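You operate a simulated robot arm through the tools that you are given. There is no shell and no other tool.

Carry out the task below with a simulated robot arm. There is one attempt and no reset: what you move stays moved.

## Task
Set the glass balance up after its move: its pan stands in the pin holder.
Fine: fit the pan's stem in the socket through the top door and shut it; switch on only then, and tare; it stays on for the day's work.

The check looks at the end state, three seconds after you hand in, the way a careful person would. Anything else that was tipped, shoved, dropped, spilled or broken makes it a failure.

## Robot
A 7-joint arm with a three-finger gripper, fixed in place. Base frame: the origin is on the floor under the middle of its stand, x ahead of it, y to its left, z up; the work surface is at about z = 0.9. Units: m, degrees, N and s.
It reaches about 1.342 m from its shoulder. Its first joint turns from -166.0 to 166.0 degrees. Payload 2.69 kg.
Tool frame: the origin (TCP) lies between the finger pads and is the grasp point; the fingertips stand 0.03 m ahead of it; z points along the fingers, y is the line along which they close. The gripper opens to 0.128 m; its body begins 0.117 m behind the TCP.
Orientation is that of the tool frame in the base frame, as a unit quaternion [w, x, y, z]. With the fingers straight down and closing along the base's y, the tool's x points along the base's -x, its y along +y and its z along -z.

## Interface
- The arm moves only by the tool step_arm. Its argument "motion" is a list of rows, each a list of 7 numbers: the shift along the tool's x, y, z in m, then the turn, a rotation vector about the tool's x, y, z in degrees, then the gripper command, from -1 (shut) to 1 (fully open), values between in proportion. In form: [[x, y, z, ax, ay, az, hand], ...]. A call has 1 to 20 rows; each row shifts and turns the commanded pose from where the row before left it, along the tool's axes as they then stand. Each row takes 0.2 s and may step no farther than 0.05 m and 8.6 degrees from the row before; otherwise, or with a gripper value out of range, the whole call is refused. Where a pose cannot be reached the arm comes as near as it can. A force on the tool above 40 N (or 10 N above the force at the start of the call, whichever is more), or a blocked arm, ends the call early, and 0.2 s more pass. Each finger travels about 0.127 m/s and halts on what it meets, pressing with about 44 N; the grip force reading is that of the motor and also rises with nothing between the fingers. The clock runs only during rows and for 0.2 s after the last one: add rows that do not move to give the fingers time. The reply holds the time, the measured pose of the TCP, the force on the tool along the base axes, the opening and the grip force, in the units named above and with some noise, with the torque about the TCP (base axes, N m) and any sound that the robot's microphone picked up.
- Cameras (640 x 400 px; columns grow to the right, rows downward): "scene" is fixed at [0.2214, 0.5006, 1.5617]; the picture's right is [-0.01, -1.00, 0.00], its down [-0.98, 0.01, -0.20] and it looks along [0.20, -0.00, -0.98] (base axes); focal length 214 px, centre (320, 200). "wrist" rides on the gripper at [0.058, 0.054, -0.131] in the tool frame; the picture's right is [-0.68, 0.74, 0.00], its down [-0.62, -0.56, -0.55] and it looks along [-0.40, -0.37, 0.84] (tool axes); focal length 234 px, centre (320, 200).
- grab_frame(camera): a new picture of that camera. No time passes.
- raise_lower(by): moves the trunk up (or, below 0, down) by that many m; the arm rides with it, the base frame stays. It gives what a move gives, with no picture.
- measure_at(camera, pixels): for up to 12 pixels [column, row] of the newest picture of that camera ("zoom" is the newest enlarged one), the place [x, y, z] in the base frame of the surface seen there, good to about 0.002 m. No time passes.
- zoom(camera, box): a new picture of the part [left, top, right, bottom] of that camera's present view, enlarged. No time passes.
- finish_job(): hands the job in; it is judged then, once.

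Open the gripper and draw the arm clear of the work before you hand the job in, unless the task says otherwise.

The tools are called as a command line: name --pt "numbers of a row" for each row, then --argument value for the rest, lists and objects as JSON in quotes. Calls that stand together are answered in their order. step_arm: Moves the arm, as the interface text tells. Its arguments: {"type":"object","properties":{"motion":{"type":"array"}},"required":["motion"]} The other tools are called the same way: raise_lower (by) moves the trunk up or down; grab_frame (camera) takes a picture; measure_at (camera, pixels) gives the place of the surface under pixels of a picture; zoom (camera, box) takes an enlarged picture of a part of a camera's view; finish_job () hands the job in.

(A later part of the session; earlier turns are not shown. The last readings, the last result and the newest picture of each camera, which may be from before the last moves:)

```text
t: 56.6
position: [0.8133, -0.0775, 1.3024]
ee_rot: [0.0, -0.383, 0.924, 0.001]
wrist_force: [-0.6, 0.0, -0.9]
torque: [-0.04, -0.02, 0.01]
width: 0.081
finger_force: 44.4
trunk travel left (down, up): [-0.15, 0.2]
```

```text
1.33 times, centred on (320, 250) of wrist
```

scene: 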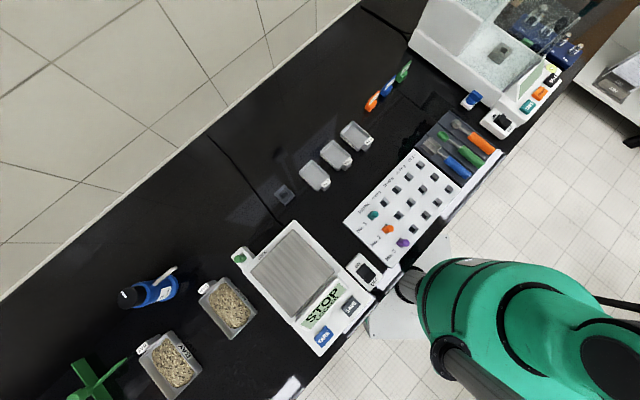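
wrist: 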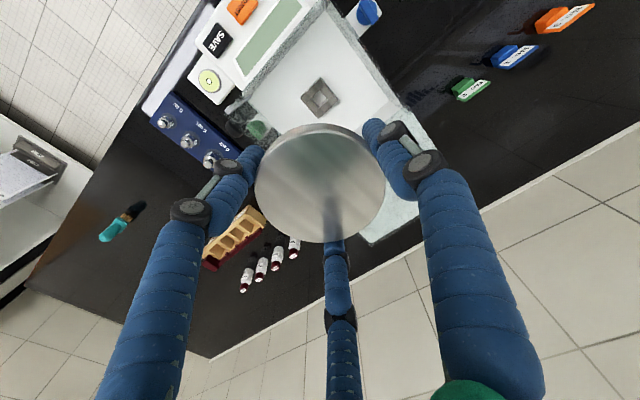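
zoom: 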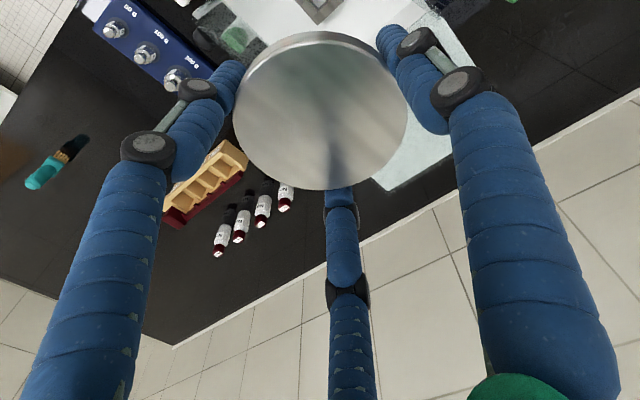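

Finger hardware stays within ~0.065 m radius of the axis, versus ≥0.079 m to the walls and door edge, so it fits. I shift (-1.0,-2.4) mm and descend to z≈1.15, just above the case top with stem clear, then re-check.

step_arm --pt "0.0024 -0.001 0 0 0 0 -0.6" --pt "0 0 0.03 0 0 0 -0.6" --pt "0 0 0.03 0 0 0 -0.6" --pt "0 0 0.03 0 0 0 -0.6" --pt "0 0 0.03 0 0 0 -0.6" --pt "0 0 0.03 0 0 0 -0.6" --pt "0 0 0 0 0 0 -0.6"

grab_frame --camera "wrist"

zoom --camera "scene" --box '[440, 0, 640, 125]'

```text
t: 58.2
position: [0.8127, -0.0792, 1.1488]
ee_rot: [0.001, -0.382, 0.924, 0.001]
wrist_force: [0.8, -0.2, -1.9]
torque: [-0.02, 0.02, -0.04]
width: 0.0807
finger_force: 43.8
trunk travel left (down, up): [-0.15, 0.2]
```

```text
taken
```

wrist: 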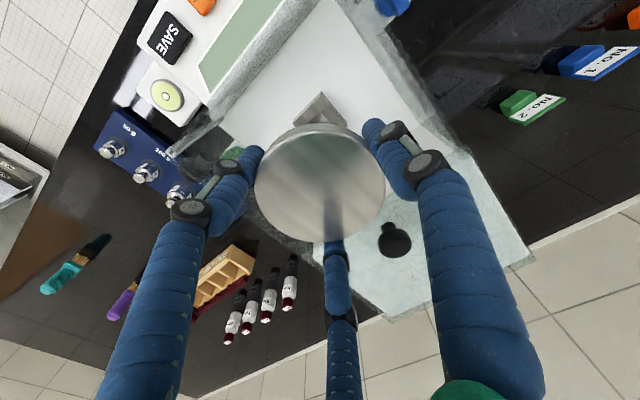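

```text
3.20 times, centred on (540, 62) of scene
```

zoom: 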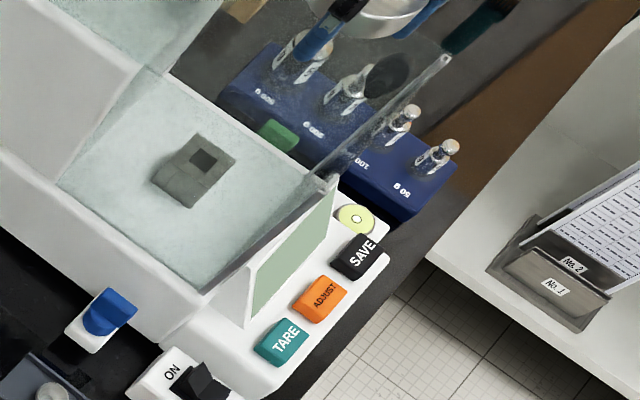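

Alignment looks right, with the door knob at wrist (394,240) well clear behind. I lower into the case in 2 cm steps to TCP z≈1.065.

step_arm --pt "0 0 0.02 0 0 0 -0.6" --pt "0 0 0.02 0 0 0 -0.6" --pt "0 0 0.02 0 0 0 -0.6" --pt "0 0 0.02 0 0 0 -0.6" --pt "0 0 0 0 0 0 -0.6"

grab_frame --camera "wrist"

zoom --camera "scene" --box '[440, 0, 600, 100]'

```text
t: 59.4
position: [0.8122, -0.0803, 1.0715]
ee_rot: [0.0, -0.383, 0.924, 0.0]
wrist_force: [-0.2, 0.3, -1.1]
torque: [-0.02, 0.03, 0.04]
width: 0.0807
finger_force: 43.9
trunk travel left (down, up): [-0.15, 0.2]
```

```text
taken
```

wrist: 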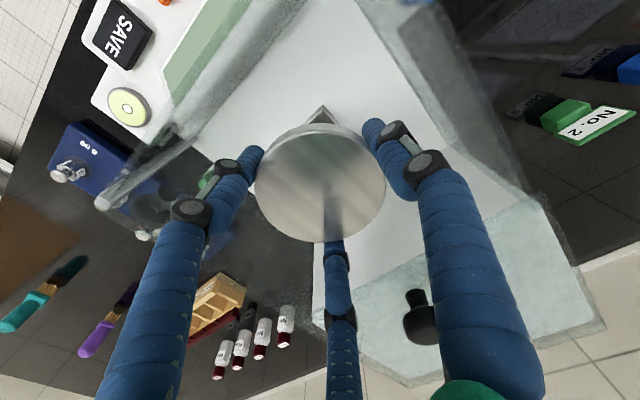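

```text
4.00 times, centred on (520, 50) of scene
```

zoom: 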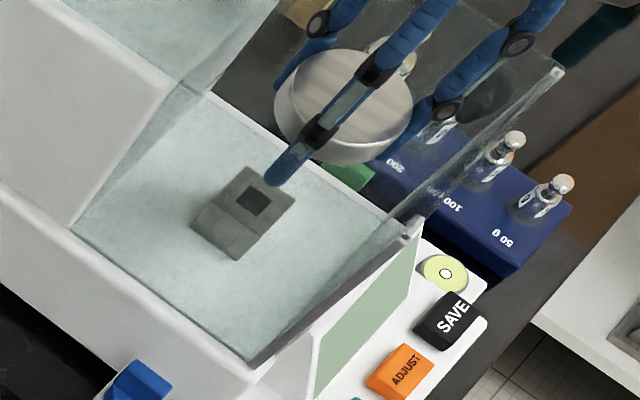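

The pan is inside the case and clear of walls. I lower to z≈1.042 and then read forces, before entering the socket.

step_arm --pt "0 0 0.01 0 0 0 -0.6" --pt "0 0 0.01 0 0 0 -0.6" --pt "0 0 0.008 0 0 0 -0.6" --pt "0 0 0 0 0 0 -0.6"

grab_frame --camera "wrist"

zoom --camera "scene" --box '[460, 10, 560, 80]'

```text
t: 60.4
position: [0.8127, -0.0799, 1.0444]
ee_rot: [0.0, -0.382, 0.924, 0.0]
wrist_force: [-0.3, 0.5, -1.0]
torque: [-0.01, 0.02, 0.04]
width: 0.0805
finger_force: 44.1
trunk travel left (down, up): [-0.15, 0.2]
```

```text
taken
```

wrist: 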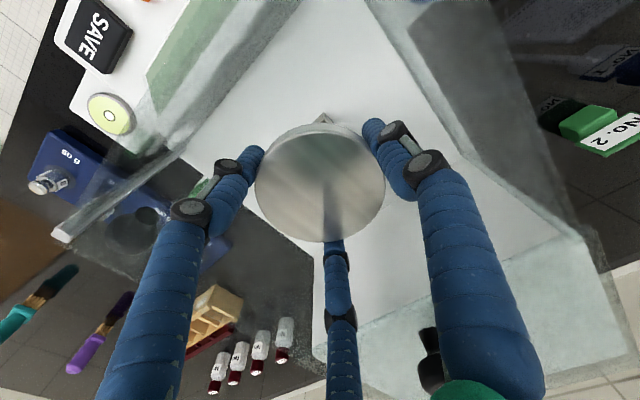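

```text
5.71 times, centred on (510, 45) of scene
```

zoom: 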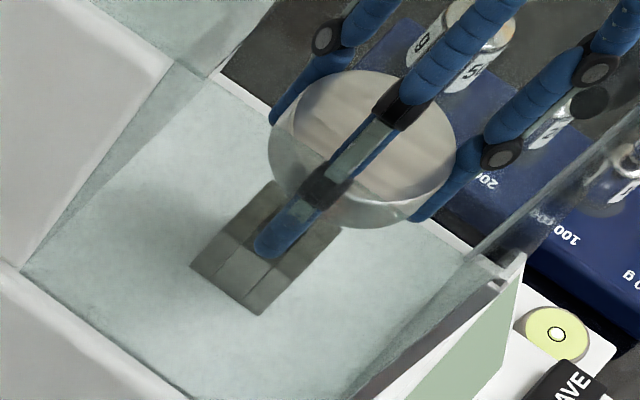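

Readings put the stem within ~0.5 mm of the hole centre. I descend in 2 mm steps, pausing to watch the vertical force.

step_arm --pt "0 0 0.003 0 0 0 -0.6" --pt "0 0 0.003 0 0 0 -0.6" --pt "0 0 0.002 0 0 0 -0.6" --pt "0 0 0 0 0 0 -0.6"

step_arm --pt "0 0 0.002 0 0 0 -0.6" --pt "0 0 0.002 0 0 0 -0.6" --pt "0 0 0 0 0 0 -0.6"

```text
t: 61.4
position: [0.8139, -0.0806, 1.036]
ee_rot: [0.0, -0.383, 0.924, 0.0]
wrist_force: [-0.9, -0.5, -1.6]
torque: [-0.01, 0.0, 0.03]
width: 0.081
finger_force: 44.0
trunk travel left (down, up): [-0.15, 0.2]
```

```text
t: 62.2
position: [0.8119, -0.0791, 1.0328]
ee_rot: [0.0, -0.382, 0.924, 0.0]
wrist_force: [-0.1, 0.1, -0.1]
torque: [0.01, 0.01, -0.01]
width: 0.0806
finger_force: 44.4
trunk travel left (down, up): [-0.15, 0.2]
```

No contact yet at z≈1.033, where the stem should begin to enter. I continue down in small steps.

step_arm --pt "0 0 0.0015 0 0 0 -0.6" --pt "0 0 0.0015 0 0 0 -0.6" --pt "0 0 0 0 0 0 -0.6"

step_arm --pt "0 0 0.0015 0 0 0 -0.6" --pt "0 0 0.0015 0 0 0 -0.6" --pt "0 0 0 0 0 0 -0.6"

step_arm --pt "0 0 0.0015 0 0 0 -0.6" --pt "0 0 0.0015 0 0 0 -0.6" --pt "0 0 0 0 0 0 -0.6"

```text
t: 63.0
position: [0.8127, -0.0802, 1.029]
ee_rot: [-0.001, -0.383, 0.924, 0.0]
wrist_force: [0.0, 0.1, -1.1]
torque: [-0.02, 0.02, 0.02]
width: 0.0808
finger_force: 44.0
trunk travel left (down, up): [-0.15, 0.2]
```

```text
t: 63.8
position: [0.8131, -0.0807, 1.0271]
ee_rot: [0.001, -0.383, 0.924, -0.001]
wrist_force: [-0.2, 0.2, -1.1]
torque: [-0.01, -0.01, 0.01]
width: 0.0806
finger_force: 43.9
trunk travel left (down, up): [-0.15, 0.2]
```

```text
t: 64.6
position: [0.8133, -0.0805, 1.0232]
ee_rot: [0.0, -0.383, 0.924, -0.001]
wrist_force: [-0.5, 0.5, -1.5]
torque: [-0.02, 0.0, 0.02]
width: 0.0809
finger_force: 44.0
trunk travel left (down, up): [-0.15, 0.2]
```

At z≈1.0235 the stem should be ~9 mm into the hole with no contact force. I continue to the expected seat near z≈1.009, watching force.

step_arm --pt "0 0 0.002 0 0 0 -0.6" --pt "0 0 0.002 0 0 0 -0.6" --pt "0 0 0 0 0 0 -0.6"

step_arm --pt "0 0 0.002 0 0 0 -0.6" --pt "0 0 0.002 0 0 0 -0.6" --pt "0 0 0 0 0 0 -0.6"

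step_arm --pt "0 0 0.0015 0 0 0 -0.6" --pt "0 0 0.0015 0 0 0 -0.6" --pt "0 0 0 0 0 0 -0.6"

```text
t: 65.4
position: [0.8114, -0.0798, 1.02]
ee_rot: [0.0, -0.382, 0.924, 0.0]
wrist_force: [0.0, 0.1, -0.6]
torque: [-0.01, 0.01, 0.02]
width: 0.0806
finger_force: 44.1
trunk travel left (down, up): [-0.15, 0.2]
```

```text
t: 66.2
position: [0.8119, -0.0806, 1.0157]
ee_rot: [0.0, -0.383, 0.924, -0.001]
wrist_force: [0.2, -0.1, -1.7]
torque: [0.01, -0.04, 0.0]
width: 0.0807
finger_force: 43.9
trunk travel left (down, up): [-0.15, 0.2]
```

```text
t: 67.0
position: [0.811, -0.081, 1.0131]
ee_rot: [0.0, -0.383, 0.924, 0.0]
wrist_force: [0.4, 0.5, -1.0]
torque: [0.01, 0.0, -0.01]
width: 0.0807
finger_force: 44.7
trunk travel left (down, up): [-0.15, 0.2]
```

Still free at z≈1.013. I step 1 mm at a time now, expecting seating near 1.009.

step_arm --pt "0 0 0.001 0 0 0 -0.6" --pt "0 0 0.001 0 0 0 -0.6" --pt "0 0 0 0 0 0 -0.6"

step_arm --pt "0 0 0.001 0 0 0 -0.6" --pt "0 0 0.001 0 0 0 -0.6" --pt "0 0 0 0 0 0 -0.6"

zoom --camera "scene" --box '[460, 10, 560, 80]'

```text
t: 67.8
position: [0.8133, -0.0799, 1.0113]
ee_rot: [0.0, -0.382, 0.924, 0.0]
wrist_force: [0.3, 0.2, -0.8]
torque: [0.03, 0.01, 0.0]
width: 0.0808
finger_force: 43.9
trunk travel left (down, up): [-0.15, 0.2]
```

```text
t: 68.6
position: [0.8127, -0.0799, 1.0093]
ee_rot: [0.0, -0.383, 0.924, 0.0]
wrist_force: [-2.1, -0.8, 6.8]
torque: [0.06, 0.13, -0.03]
width: 0.0806
finger_force: 43.9
trunk travel left (down, up): [-0.15, 0.2]
```

```text
5.71 times, centred on (510, 45) of scene
```

zoom: 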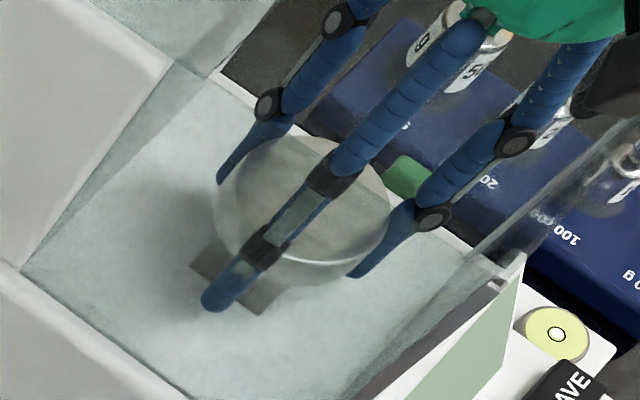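

Contact of 7 N at z=1.009, exactly the predicted seat height. I open the fingers slowly to ~0.092 m to release the pan, staying put.

step_arm --pt "0 0 0 0 0 0 0.0" --pt "0 0 0 0 0 0 0.28" --pt "0 0 0 0 0 0 0.36" --pt "0 0 0 0 0 0 0.44" --pt "0 0 0 0 0 0 0.44"

grab_frame --camera "wrist"

measure_at --camera "wrist" --pixels '[[320, 180], [290, 160], [350, 160], [290, 205], [345, 210], [320, 230]]'

```text
t: 69.8
position: [0.8129, -0.0806, 1.0077]
ee_rot: [0.0, -0.383, 0.924, 0.0]
wrist_force: [-0.1, 0.0, 0.0]
torque: [-0.03, -0.01, -0.02]
width: 0.0921
finger_force: 0.0
trunk travel left (down, up): [-0.15, 0.2]
```

```text
taken
```

wrist: 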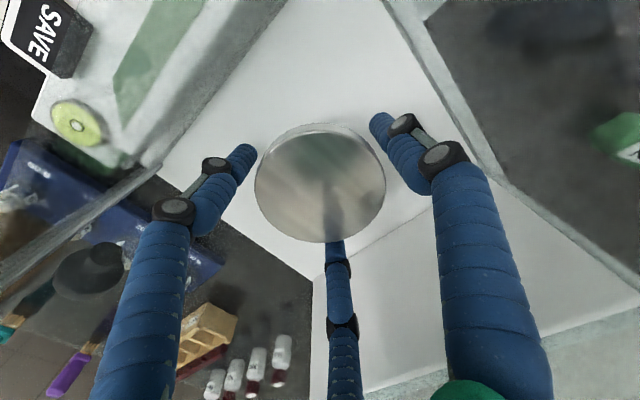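

```text
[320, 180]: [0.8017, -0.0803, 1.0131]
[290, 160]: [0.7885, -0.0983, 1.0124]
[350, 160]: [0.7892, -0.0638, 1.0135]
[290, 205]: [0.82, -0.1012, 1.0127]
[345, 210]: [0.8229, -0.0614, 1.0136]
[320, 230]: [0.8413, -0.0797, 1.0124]
```

The pan is seated level with its top at z≈1.013, matching the expected height. I raise the hand straight up out of the case.

step_arm --pt "0 0 -0.006 0 0 0 0.44" --pt "0 0 -0.01 0 0 0 0.44" --pt "0 0 -0.015 0 0 0 0.44" --pt "0 0 -0.02 0 0 0 0.44" --pt "0 0 -0.03 0 0 0 0.44" --pt "0 0 -0.04 0 0 0 0.44" --pt "0 0 -0.04 0 0 0 0.44" --pt "0 0 -0.04 0 0 0 0.44" --pt "0 0 -0.04 0 0 0 0.44" --pt "0 0 0 0 0 0 0.44"

grab_frame --camera "wrist"

zoom --camera "scene" --box '[440, 0, 600, 100]'

```text
t: 72.0
position: [0.8107, -0.0805, 1.2497]
ee_rot: [-0.001, -0.383, 0.924, 0.0]
wrist_force: [-0.6, -0.2, -0.1]
torque: [0.01, -0.04, 0.02]
width: 0.0921
finger_force: 0.1
trunk travel left (down, up): [-0.15, 0.2]
```

```text
taken
```

wrist: 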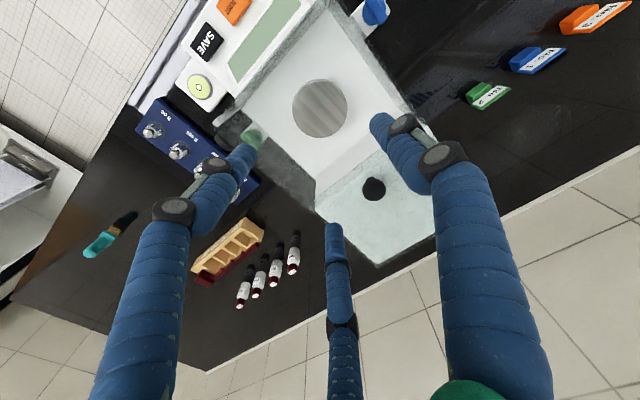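

```text
4.00 times, centred on (520, 50) of scene
```

zoom: 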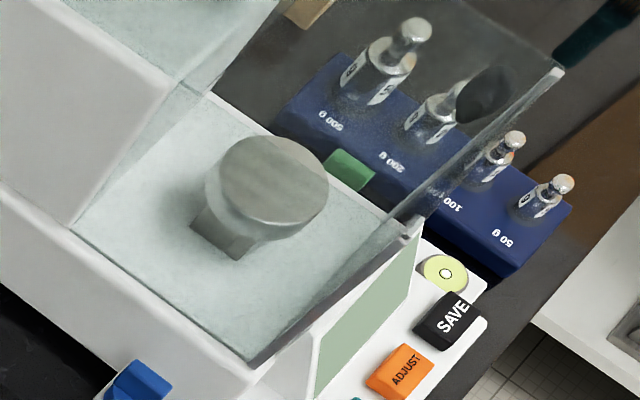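

The pan sits squarely on the socket. Next I close the door: I measure the knob at wrist (373,188).

zoom --camera "wrist" --box '[345, 165, 401, 210]'

measure_at --camera "wrist" --pixels '[[373, 186], [363, 186], [384, 186], [373, 178], [373, 196], [368, 180], [380, 194]]'

```text
8.89 times, centred on (373, 188) of wrist
```

zoom: 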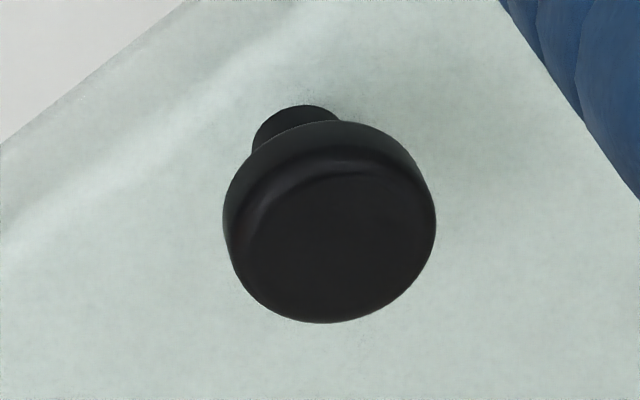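

```text
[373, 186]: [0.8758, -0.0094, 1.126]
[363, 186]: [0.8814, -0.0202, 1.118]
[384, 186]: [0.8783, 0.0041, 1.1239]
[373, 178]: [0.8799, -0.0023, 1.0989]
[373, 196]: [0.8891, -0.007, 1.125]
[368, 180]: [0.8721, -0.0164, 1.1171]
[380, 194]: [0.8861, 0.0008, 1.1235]
```

The knob's centre is about (0.883,-0.0045). I move over it and lower the open fingers around its head, keeping tips ~1 cm above the pane.

step_arm --pt "-0.0345 0.0012 0 0 0 0 0.44" --pt "-0.0345 0.0012 0 0 0 0 0.44" --pt "-0.0345 0.0012 0 0 0 0 0.44" --pt "0 0 0.04 0 0 0 0.44" --pt "0 0 0.04 0 0 0 0.44" --pt "0 0 0.037 0 0 0 0.44" --pt "0 0 0 0 0 0 0.44"

grab_frame --camera "wrist"

```text
t: 73.6
position: [0.881, -0.0048, 1.1333]
ee_rot: [0.0, -0.382, 0.924, -0.001]
wrist_force: [0.9, 0.2, -0.5]
torque: [0.03, 0.08, 0.0]
width: 0.0923
finger_force: 0.0
trunk travel left (down, up): [-0.15, 0.2]
```

```text
taken
```

wrist: 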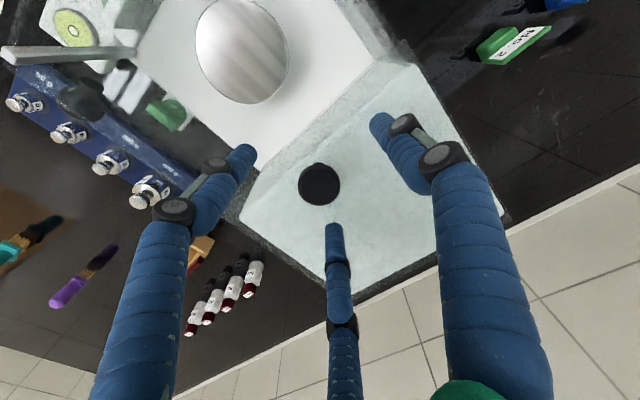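

The knob at (319,184) is nearly centred; I shift 2 mm in +x and close gradually on it.

step_arm --pt "-0.0014 -0.0014 0 0 0 0 0.0" --pt "0 0 0 0 0 0 -0.3" --pt "0 0 0 0 0 0 -0.45" --pt "0 0 0 0 0 0 -0.5" --pt "0 0 0 0 0 0 -0.54" --pt "0 0 0 0 0 0 -0.54"

grab_frame --camera "wrist"

```text
t: 75.0
position: [0.8853, -0.0057, 1.1345]
ee_rot: [0.0, -0.383, 0.924, -0.001]
wrist_force: [0.3, -1.2, 0.4]
torque: [-0.03, 0.01, 0.02]
width: 0.0301
finger_force: 0.8
trunk travel left (down, up): [-0.15, 0.2]
```

```text
taken
```

wrist: 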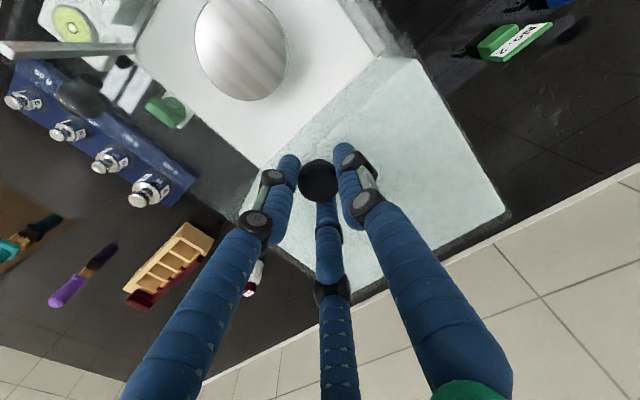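

The fingers are centred around the knob with light contact. I apply a light grip and slide the door forward (tool +x) a first 2 cm, watching forces.

step_arm --pt "0 0 0 0 0 0 -0.58" --pt "0 0 0 0 0 0 -0.58" --pt "0.005 0 0 0 0 0 -0.58" --pt "0.0075 0 0 0 0 0 -0.58" --pt "0.0075 0 0 0 0 0 -0.58" --pt "0 0 0 0 0 0 -0.58"

```text
t: 76.4
position: [0.8703, -0.017, 1.1326]
ee_rot: [0.0, -0.384, 0.924, 0.001]
wrist_force: [2.1, -1.1, 2.1]
torque: [-0.03, -0.01, 0.03]
width: 0.031
finger_force: 3.2
trunk travel left (down, up): [-0.15, 0.2]
```

Forces are low and the hand moved. I check that the door follows, then continue.

grab_frame --camera "wrist"

step_arm --pt "0.01 0 0 0 0 0 -0.58" --pt "0.012 0 0 0 0 0 -0.58" --pt "0.012 0 0 0 0 0 -0.58" --pt "0.012 0 0 0 0 0 -0.58" --pt "0.012 0 0 0 0 0 -0.58" --pt "0 0 0 0 0 0 -0.58"

grab_frame --camera "wrist"

```text
taken
```

wrist: 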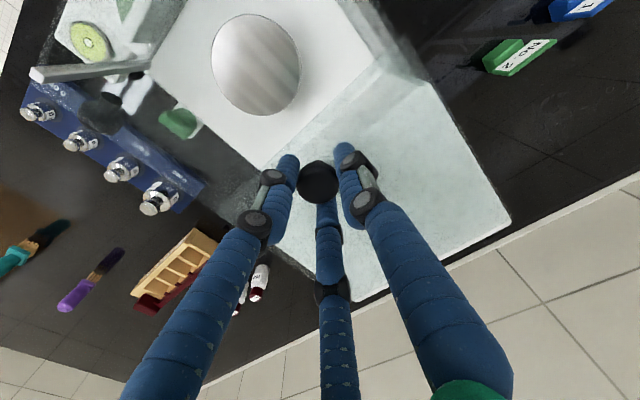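

```text
t: 77.8
position: [0.8304, -0.0597, 1.1317]
ee_rot: [0.001, -0.383, 0.924, 0.0]
wrist_force: [2.5, -2.3, -1.8]
torque: [-0.14, -0.22, 0.03]
width: 0.0285
finger_force: 44.5
trunk travel left (down, up): [-0.15, 0.2]
```

```text
taken
```

wrist: 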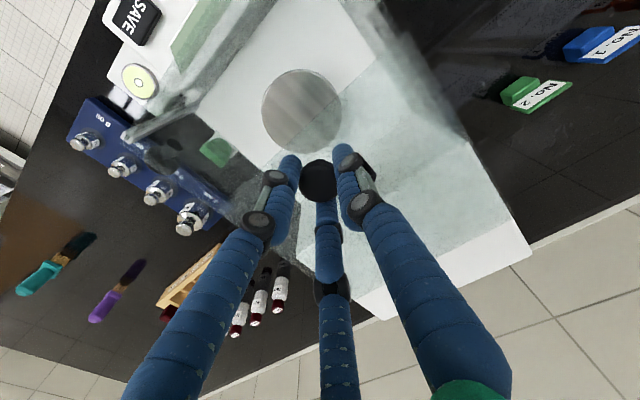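

The door follows smoothly (knob at (0.830,-0.060)). About 0.088 m remains; I slide 0.07 m more.

step_arm --pt "0.012 0 0 0 0 0 -0.58" --pt "0.012 0 0 0 0 0 -0.58" --pt "0.012 0 0 0 0 0 -0.58" --pt "0.012 0 0 0 0 0 -0.58" --pt "0.012 0 0 0 0 0 -0.58" --pt "0.01 0 0 0 0 0 -0.58" --pt "0 0 0 0 0 0 -0.58"

```text
t: 79.4
position: [0.7804, -0.1098, 1.1322]
ee_rot: [0.0, -0.383, 0.924, -0.001]
wrist_force: [3.2, -3.5, -1.0]
torque: [-0.11, -0.02, -0.05]
width: 0.0282
finger_force: 44.7
trunk travel left (down, up): [-0.15, 0.2]
```

About 0.017 m remains to the original closed position. I go in 3–4 mm steps looking for the stop.

step_arm --pt "0.004 0 0 0 0 0 -0.58" --pt "0.004 0 0 0 0 0 -0.58" --pt "0.004 0 0 0 0 0 -0.58" --pt "0 0 0 0 0 0 -0.58"

step_arm --pt "0.003 0 0 0 0 0 -0.58" --pt "0 0 0 0 0 0 -0.58"

step_arm --pt "0.002 0 0 0 0 0 -0.58" --pt "0 0 0 0 0 0 -0.58"

```text
t: 80.4
position: [0.7709, -0.1189, 1.1319]
ee_rot: [0.0, -0.383, 0.924, 0.0]
wrist_force: [2.5, -5.5, 8.2]
torque: [-0.13, 0.02, 0.02]
width: 0.0283
finger_force: 45.0
trunk travel left (down, up): [-0.15, 0.2]
```

```text
t: 81.0
position: [0.7692, -0.1213, 1.1322]
ee_rot: [0.001, -0.383, 0.924, 0.0]
wrist_force: [4.5, -8.4, 6.9]
torque: [-0.2, -0.12, -0.03]
width: 0.028
finger_force: 45.4
trunk travel left (down, up): [-0.15, 0.2]
```

```text
t: 81.6
position: [0.768, -0.1236, 1.1336]
ee_rot: [0.0, -0.383, 0.924, 0.0]
wrist_force: [6.5, -6.6, 6.3]
torque: [-0.1, -0.18, 0.03]
width: 0.028
finger_force: 45.8
trunk travel left (down, up): [-0.15, 0.2]
```

No stop force yet along the slide; position equals the original closed one. I check the picture for remaining gap at the front.

grab_frame --camera "wrist"

zoom --camera "scene" --box '[480, 0, 600, 76]'

zoom --camera "wrist" --box '[170, 0, 350, 130]'

```text
taken
```

wrist: 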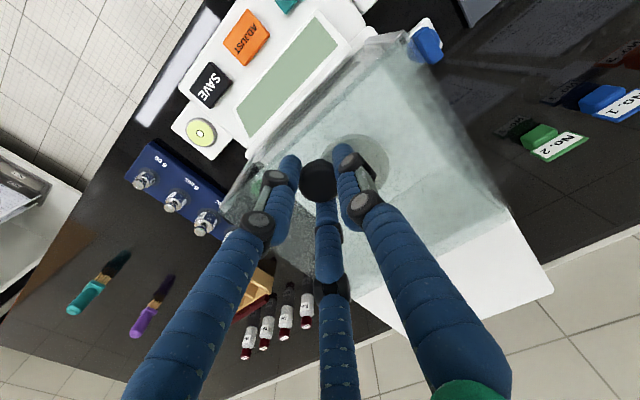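

```text
5.26 times, centred on (540, 38) of scene
```

zoom: 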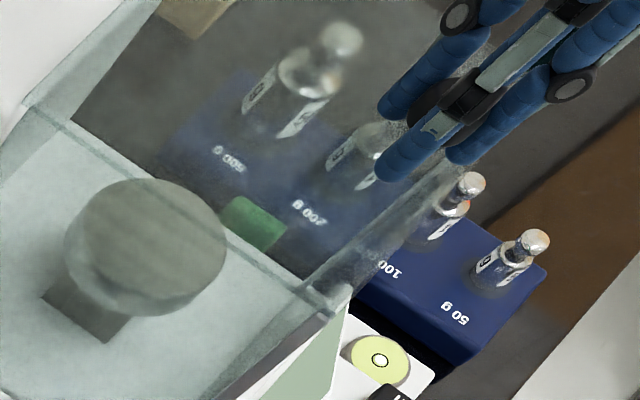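

```text
3.08 times, centred on (260, 65) of wrist
```

zoom: 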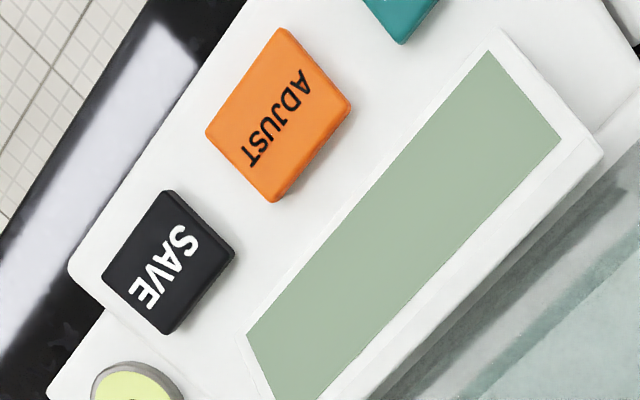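

The pane's rear corner at scene zoom (25,103) is back at its original spot. I press 2–3 mm more to be sure the door is against its stop.

step_arm --pt "0.0015 0 0 0 0 0 -0.58" --pt "0 0 0 0 0 0 -0.58"

step_arm --pt "0.0015 -0.001 0 0 0 0 -0.58" --pt "0 0 0 0 0 0 -0.58"

```text
t: 82.2
position: [0.7672, -0.122, 1.1318]
ee_rot: [0.0, -0.382, 0.924, 0.0]
wrist_force: [9.9, -7.2, 0.6]
torque: [-0.1, -0.33, -0.01]
width: 0.0283
finger_force: 44.5
trunk travel left (down, up): [-0.15, 0.2]
```

```text
t: 82.8
position: [0.7671, -0.1226, 1.1323]
ee_rot: [-0.001, -0.382, 0.924, 0.001]
wrist_force: [13.6, 8.0, -4.1]
torque: [0.36, -0.35, 0.04]
width: 0.0281
finger_force: 45.3
trunk travel left (down, up): [-0.15, 0.2]
```

A 15 N resistance along the slide shows the door is against its closed stop. I back the command off 2.5 mm to relax, release the knob and rise.

step_arm --pt "-0.0022 0 0 0 0 0 -0.58" --pt "0 0 0 0 0 0 -0.5" --pt "0 0 0 0 0 0 -0.2" --pt "0 0 0 0 0 0 0.2" --pt "0 0 0 0 0 0 0.2" --pt "0 0 -0.03 0 0 0 0.2" --pt "0 0 -0.04 0 0 0 0.2" --pt "0 0 -0.04 0 0 0 0.2" --pt "0 0 -0.04 0 0 0 0.2" --pt "0 0 0 0 0 0 0.2"

grab_frame --camera "wrist"

zoom --camera "scene" --box '[440, 0, 600, 100]'

```text
t: 85.0
position: [0.7689, -0.1208, 1.2845]
ee_rot: [0.0, -0.383, 0.924, 0.001]
wrist_force: [-0.8, -0.5, -0.4]
torque: [-0.02, 0.01, -0.01]
width: 0.077
finger_force: 0.1
trunk travel left (down, up): [-0.15, 0.2]
```

```text
taken
```

wrist: 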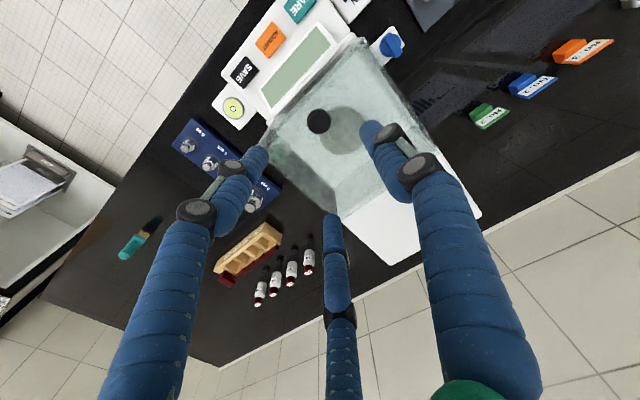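

```text
4.00 times, centred on (520, 50) of scene
```

zoom: 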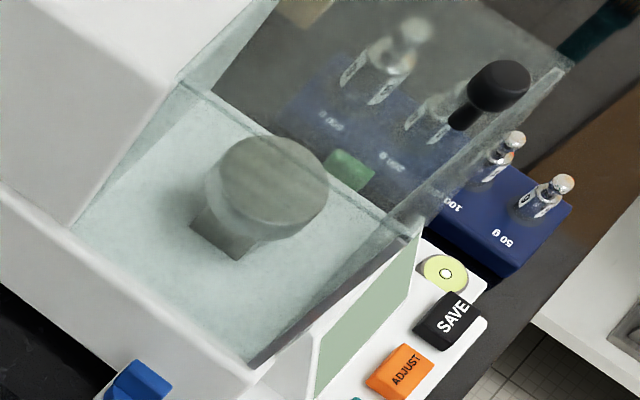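

The door is closed over the seated pan. Now I study the power switch of the glass balance and compare it with the other balance's switch (which is on).

zoom --camera "scene" --box '[478, 105, 524, 141]'

zoom --camera "scene" --box '[340, 250, 396, 295]'

zoom --camera "wrist" --box '[260, 0, 420, 140]'

```text
11.11 times, centred on (501, 123) of scene
```

zoom: 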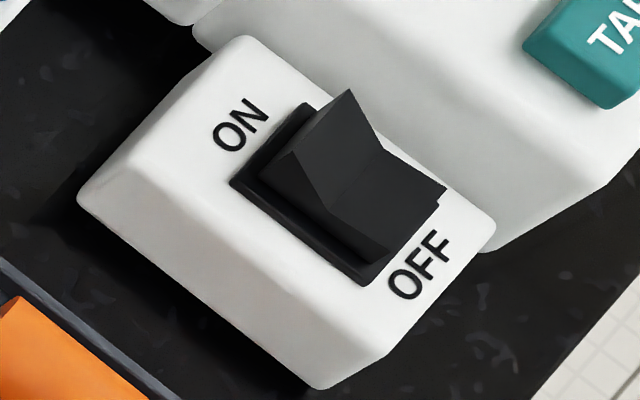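

```text
8.89 times, centred on (368, 272) of scene
```

zoom: 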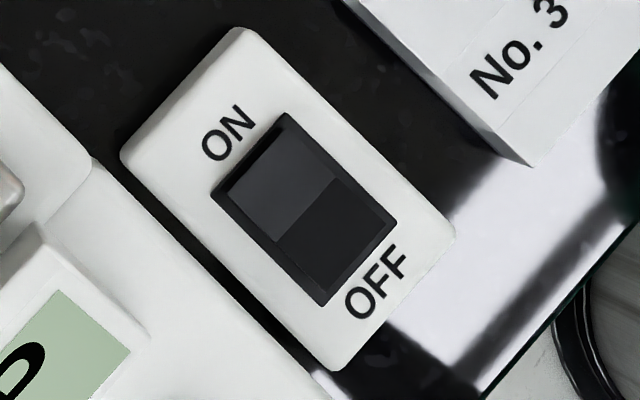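

```text
2.86 times, centred on (340, 70) of wrist
```

zoom: 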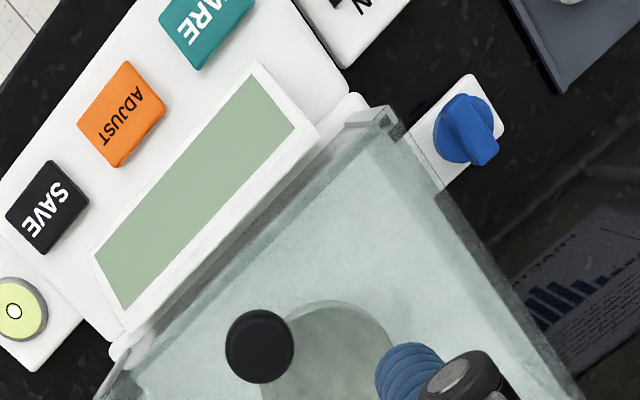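

The rocker's ON side is raised (OFF now), so I'll press that side down. First I double-check the closed door's front-left corner near wrist (353,85).

zoom --camera "wrist" --box '[335, 25, 385, 65]'

zoom --camera "wrist" --box '[255, 110, 305, 160]'

```text
10.00 times, centred on (360, 45) of wrist
```

zoom: 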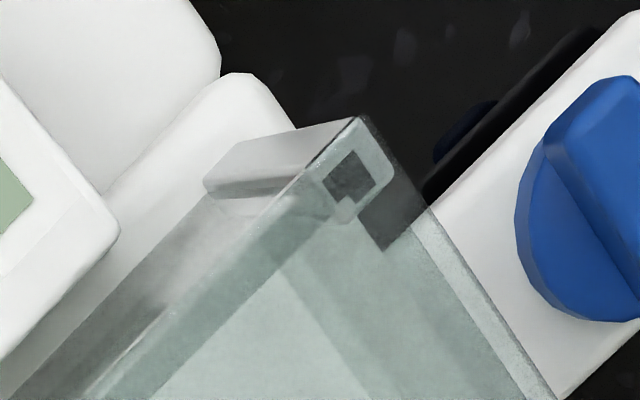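

```text
8.00 times, centred on (280, 135) of wrist
```

zoom: 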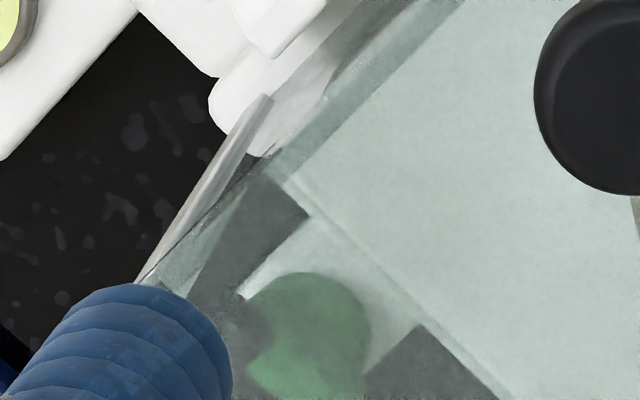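

The pane fully covers the front-left post, so the door is shut. Now I measure the rocker geometry on the scene zoom.

zoom --camera "scene" --box '[478, 105, 524, 141]'

measure_at --camera "zoom" --pixels '[[340, 115], [305, 155], [350, 125], [325, 165], [360, 160], [340, 185], [400, 190], [370, 225], [420, 200], [280, 180], [240, 130], [460, 235]]'

```text
11.11 times, centred on (501, 123) of scene
```

zoom: 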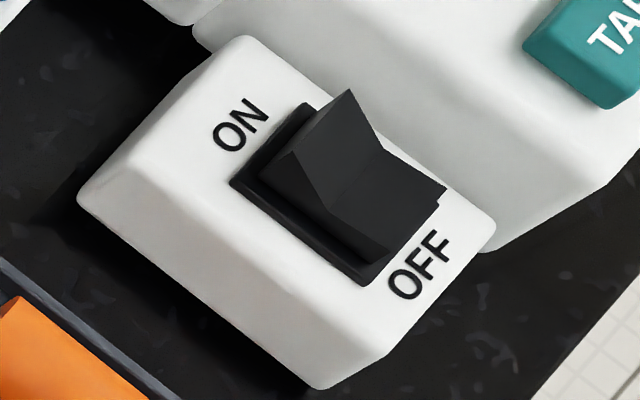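

```text
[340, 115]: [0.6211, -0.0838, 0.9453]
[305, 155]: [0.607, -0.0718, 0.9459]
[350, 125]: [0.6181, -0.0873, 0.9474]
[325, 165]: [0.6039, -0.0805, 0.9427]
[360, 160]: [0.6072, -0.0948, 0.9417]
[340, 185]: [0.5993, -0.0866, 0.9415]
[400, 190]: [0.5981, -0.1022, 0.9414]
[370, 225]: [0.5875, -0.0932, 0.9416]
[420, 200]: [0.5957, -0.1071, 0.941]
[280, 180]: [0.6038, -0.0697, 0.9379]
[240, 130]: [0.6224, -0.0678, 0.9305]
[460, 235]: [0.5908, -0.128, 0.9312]
```

The rocker's raised ON edge is near (0.613,-0.079,0.9475), box plate at z≈0.931. I move away from the case over the switch, yaw so no finger faces the case's corner post, and close the fist to use as a pusher.

step_arm --pt "0.0183 0.0372 0 0 0 0 0.2" --pt "0.0183 0.0372 0 0 0 0 0.2" --pt "0.0183 0.0372 0 0 0 0 0.0" --pt "0.0183 0.0372 0 0 0 0 -0.4" --pt "0 0 0 0 0 -7.6 -0.7" --pt "0 0 0 0 0 -7.6 -1" --pt "0 0 0 0 0 -7.6 -1" --pt "0 0 0 0 0 -7.6 -1" --pt "0 0 0 0 0 -7.6 -1" --pt "0 0 0 0 0 0 -1"

grab_frame --camera "wrist"

grab_frame --camera "scene"

```text
t: 87.2
position: [0.6115, -0.0679, 1.282]
ee_rot: [0.0, -0.663, 0.749, 0.0]
wrist_force: [0.1, -0.3, 0.6]
torque: [-0.01, 0.0, -0.01]
width: 0.0021
finger_force: 31.0
trunk travel left (down, up): [-0.15, 0.2]
```

```text
taken
```

wrist: 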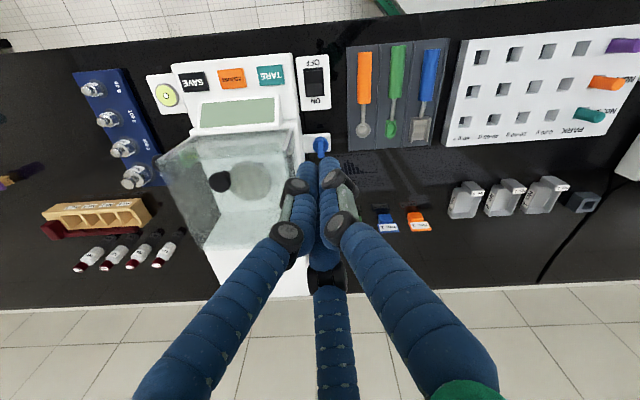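

```text
taken
```

scene: 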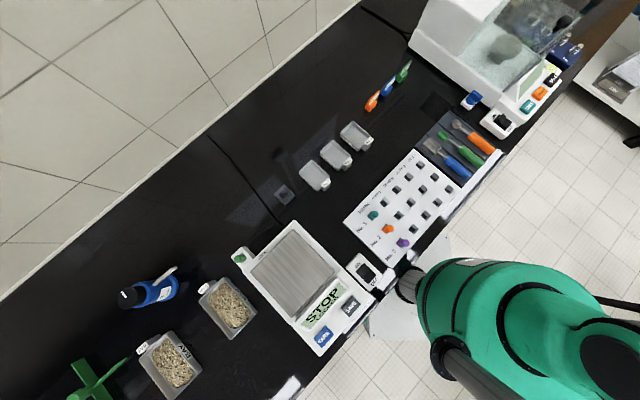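

The fist is closed; the switch is at wrist (316,80). I measure the fingertips' positions and the switch from this view.

zoom --camera "wrist" --box '[270, 130, 370, 230]'

measure_at --camera "wrist" --pixels '[[308, 163], [304, 175], [328, 160], [332, 172], [318, 190], [318, 215], [290, 230], [342, 222], [265, 290], [370, 290], [296, 187], [330, 280]]'

zoom --camera "wrist" --box '[290, 45, 345, 115]'

```text
4.00 times, centred on (320, 180) of wrist
```

zoom: 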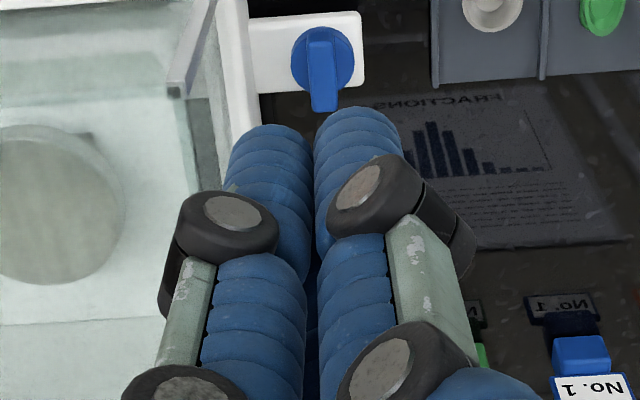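

```text
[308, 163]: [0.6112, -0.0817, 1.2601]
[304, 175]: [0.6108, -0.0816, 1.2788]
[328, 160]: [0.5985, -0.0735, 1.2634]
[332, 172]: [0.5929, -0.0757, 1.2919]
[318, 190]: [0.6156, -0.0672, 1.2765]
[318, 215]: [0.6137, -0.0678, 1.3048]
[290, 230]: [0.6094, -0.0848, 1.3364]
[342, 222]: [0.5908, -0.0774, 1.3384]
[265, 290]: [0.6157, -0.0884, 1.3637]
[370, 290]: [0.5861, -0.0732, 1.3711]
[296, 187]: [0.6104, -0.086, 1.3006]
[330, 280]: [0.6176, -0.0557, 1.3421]
```

```text
5.71 times, centred on (318, 80) of wrist
```

zoom: 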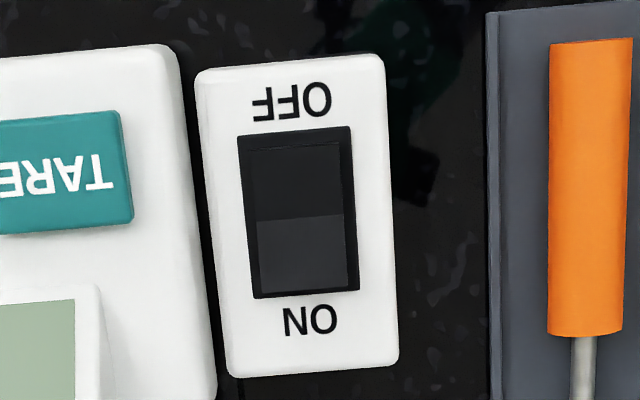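

The closed fist is slim (radius ≈0.02). I measure the rocker halves from this zoom: ON half around (303,252), OFF half around (298,178).

measure_at --camera "zoom" --pixels '[[303, 252], [303, 284], [265, 284], [350, 284], [298, 216], [260, 220], [340, 216], [298, 178], [298, 145], [310, 350], [310, 320], [215, 200]]'

```text
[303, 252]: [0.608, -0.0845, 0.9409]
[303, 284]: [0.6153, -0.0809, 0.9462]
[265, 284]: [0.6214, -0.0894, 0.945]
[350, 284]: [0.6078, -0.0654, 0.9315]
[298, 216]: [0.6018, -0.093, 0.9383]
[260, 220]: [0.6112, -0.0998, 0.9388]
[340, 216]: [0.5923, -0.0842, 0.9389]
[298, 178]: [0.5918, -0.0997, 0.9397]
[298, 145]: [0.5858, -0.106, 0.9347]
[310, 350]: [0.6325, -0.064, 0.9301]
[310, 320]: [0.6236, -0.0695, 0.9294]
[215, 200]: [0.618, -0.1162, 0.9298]
```

Rocker axis is at about (0.602,-0.092), ON edge at (0.615,-0.081,0.946). I align the fist at (0.6116,-0.0771), so the tips bear only on the ON half, and descend to just above.

step_arm --pt "0.0091 -0.0011 0 0 0 0 -1" --pt "0 0 0.042 0 0 0 -1" --pt "0 0 0.042 0 0 0 -1" --pt "0 0 0.042 0 0 0 -1" --pt "0 0 0.042 0 0 0 -1" --pt "0 0 0.042 0 0 0 -1" --pt "0 0 0.042 0 0 0 -1" --pt "0 0 0.03 0 0 0 -1" --pt "0 0 0 0 0 0 -1"

grab_frame --camera "wrist"

zoom --camera "scene" --box '[450, 40, 578, 140]'

```text
t: 89.2
position: [0.6113, -0.0799, 0.9986]
ee_rot: [0.0, -0.663, 0.749, 0.0]
wrist_force: [-0.6, -0.7, -0.4]
torque: [0.03, 0.02, 0.01]
width: 0.002
finger_force: 31.1
trunk travel left (down, up): [-0.15, 0.2]
```

```text
taken
```

wrist: 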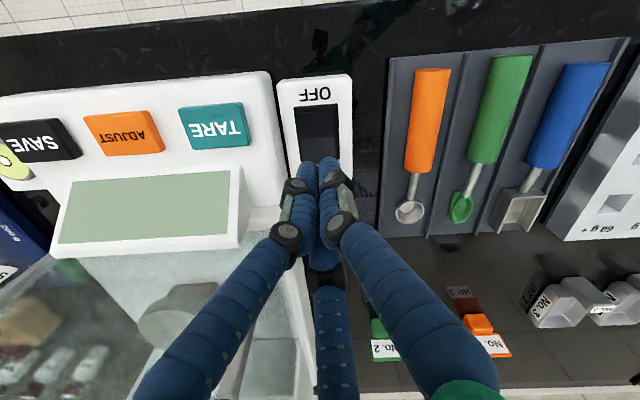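

```text
4.00 times, centred on (514, 90) of scene
```

zoom: 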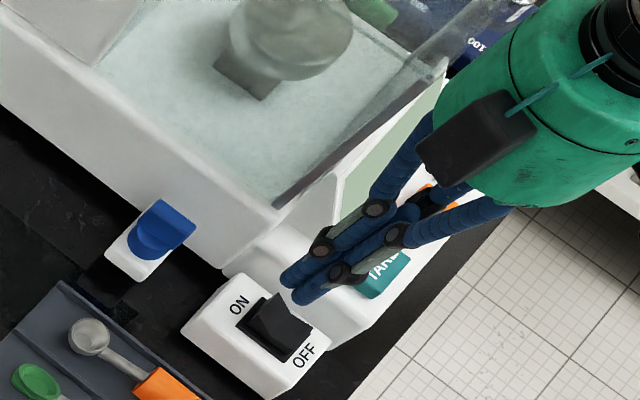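

The fist is above the switch's ON side with OFF half visible at wrist (318,130). I descend to z≈0.98 and re-read.

step_arm --pt "0 0 0.009 0 0 0 -1" --pt "0 0 0.008 0 0 0 -1" --pt "0 0 0 0 0 0 -1"

step_arm --pt "0 0 0 0 0 0 -1"

zoom --camera "wrist" --box '[270, 70, 370, 190]'

zoom --camera "scene" --box '[470, 70, 550, 140]'

```text
t: 90.0
position: [0.6126, -0.0778, 0.9835]
ee_rot: [0.001, -0.663, 0.749, 0.0]
wrist_force: [0.0, 0.8, 0.0]
torque: [0.02, 0.03, 0.03]
width: 0.0022
finger_force: 31.5
trunk travel left (down, up): [-0.15, 0.2]
```

```text
t: 90.4
position: [0.6126, -0.0784, 0.9842]
ee_rot: [0.0, -0.663, 0.749, -0.001]
wrist_force: [0.7, 0.6, 0.3]
torque: [-0.03, -0.02, 0.02]
width: 0.0022
finger_force: 31.8
trunk travel left (down, up): [-0.15, 0.2]
```

```text
3.33 times, centred on (320, 130) of wrist
```

zoom: 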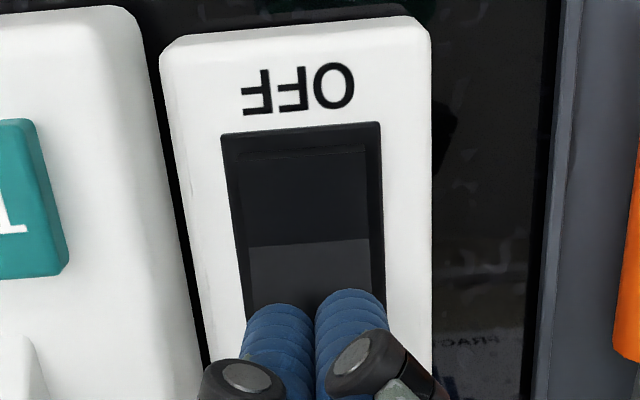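

```text
5.71 times, centred on (510, 105) of scene
```

zoom: 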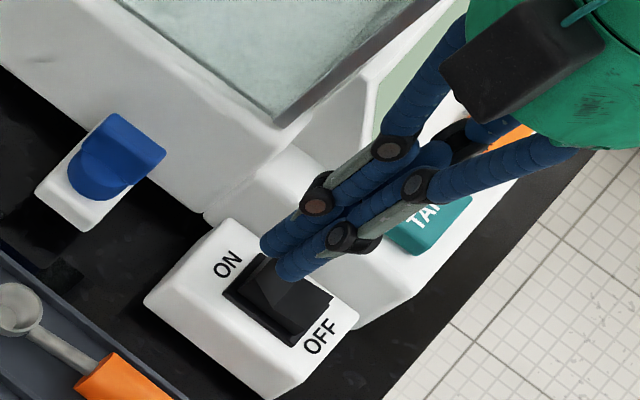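

The tips are right above the ON half. I press down in small steps, listening for a click and watching the force.

step_arm --pt "0 0 0.003 0 0 0 -1" --pt "0 0 0.003 0 0 0 -1" --pt "0 0 0.002 0 0 0 -1" --pt "0 0 0 0 0 0 -1"

step_arm --pt "0 0 0.002 0 0 0 -1" --pt "0 0 0 0 0 0 -1"

step_arm --pt "0 0 0.002 0 0 0 -1" --pt "0 0 0 0 0 0 -1"

```text
t: 91.4
position: [0.61, -0.0782, 0.9745]
ee_rot: [0.0, -0.663, 0.749, 0.0]
wrist_force: [0.6, 0.3, -0.3]
torque: [0.0, -0.02, 0.01]
width: 0.0021
finger_force: 31.4
trunk travel left (down, up): [-0.15, 0.2]
```

```text
t: 92.0
position: [0.6105, -0.0781, 0.9738]
ee_rot: [0.001, -0.663, 0.749, 0.0]
wrist_force: [0.6, 0.3, 1.0]
torque: [-0.01, 0.0, 0.03]
width: 0.0021
finger_force: 31.6
trunk travel left (down, up): [-0.15, 0.2]
```

```text
t: 92.6
position: [0.6102, -0.078, 0.9711]
ee_rot: [0.0, -0.662, 0.749, 0.0]
wrist_force: [-0.3, -1.2, 0.0]
torque: [0.02, 0.05, 0.0]
width: 0.002
finger_force: 31.1
trunk travel left (down, up): [-0.15, 0.2]
```

No contact force yet at z≈0.971. I keep pressing down in 1.5 mm increments.

step_arm --pt "0 0 0.0015 0 0 0 -1" --pt "0 0 0 0 0 0 -1"

step_arm --pt "0 0 0.0015 0 0 0 -1" --pt "0 0 0 0 0 0 -1"

step_arm --pt "0 0 0.0015 0 0 0 -1" --pt "0 0 0 0 0 0 -1"

zoom --camera "scene" --box '[470, 70, 550, 140]'

```text
t: 93.2
position: [0.611, -0.077, 0.9697]
ee_rot: [0.0, -0.663, 0.748, -0.001]
wrist_force: [-0.4, 0.4, -0.5]
torque: [0.01, -0.05, 0.02]
width: 0.0022
finger_force: 31.6
trunk travel left (down, up): [-0.15, 0.2]
```

```text
t: 93.8
position: [0.6112, -0.0773, 0.9687]
ee_rot: [0.0, -0.662, 0.749, -0.001]
wrist_force: [1.3, -0.4, 0.6]
torque: [0.0, 0.02, -0.01]
width: 0.0023
finger_force: 31.2
trunk travel left (down, up): [-0.15, 0.2]
```

```text
t: 94.4
position: [0.6114, -0.0772, 0.9672]
ee_rot: [0.0, -0.663, 0.749, 0.0]
wrist_force: [-2.1, -0.4, 7.0]
torque: [0.07, 0.06, 0.06]
width: 0.0021
finger_force: 31.1
trunk travel left (down, up): [-0.15, 0.2]
```

```text
5.71 times, centred on (510, 105) of scene
```

zoom: 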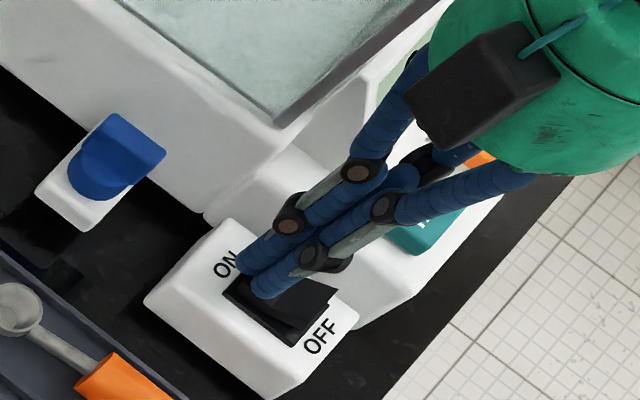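

Contact begins (7 N at z≈0.967). I press further in 1 mm increments.

step_arm --pt "0 0 0.0015 0 0 0 -1" --pt "0 0 0 0 0 0 -1"

step_arm --pt "0 0 0.0015 0 0 0 -1" --pt "0 0 0 0 0 0 -1"

zoom --camera "scene" --box '[470, 50, 570, 140]'

```text
t: 95.0
position: [0.612, -0.078, 0.9677]
ee_rot: [0.001, -0.663, 0.748, -0.001]
wrist_force: [-6.7, 0.9, 29.9]
torque: [0.13, 0.11, -0.04]
width: 0.002
finger_force: 31.0
trunk travel left (down, up): [-0.15, 0.2]
```

```text
t: 95.4
position: [0.6113, -0.0781, 0.9674]
ee_rot: [0.002, -0.663, 0.748, -0.002]
wrist_force: [-4.9, 0.7, 19.8]
torque: [0.08, 0.06, 0.05]
width: 0.002
finger_force: 31.1
trunk travel left (down, up): [-0.15, 0.2]
stopped in row 1: the force on the tool passed its limit at 43 N (the readings are from after the stop); the commanded pose is now the measured one
```

```text
4.44 times, centred on (520, 95) of scene
```

zoom: 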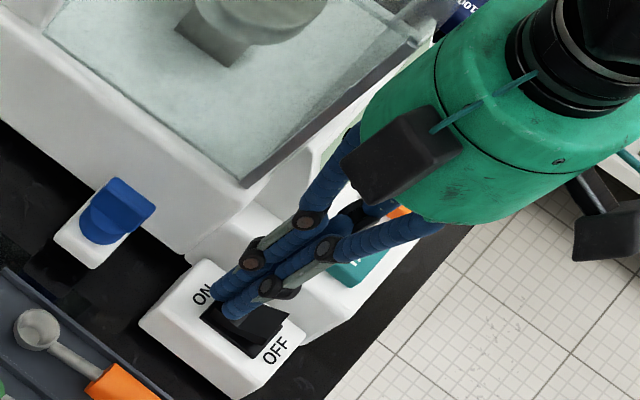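

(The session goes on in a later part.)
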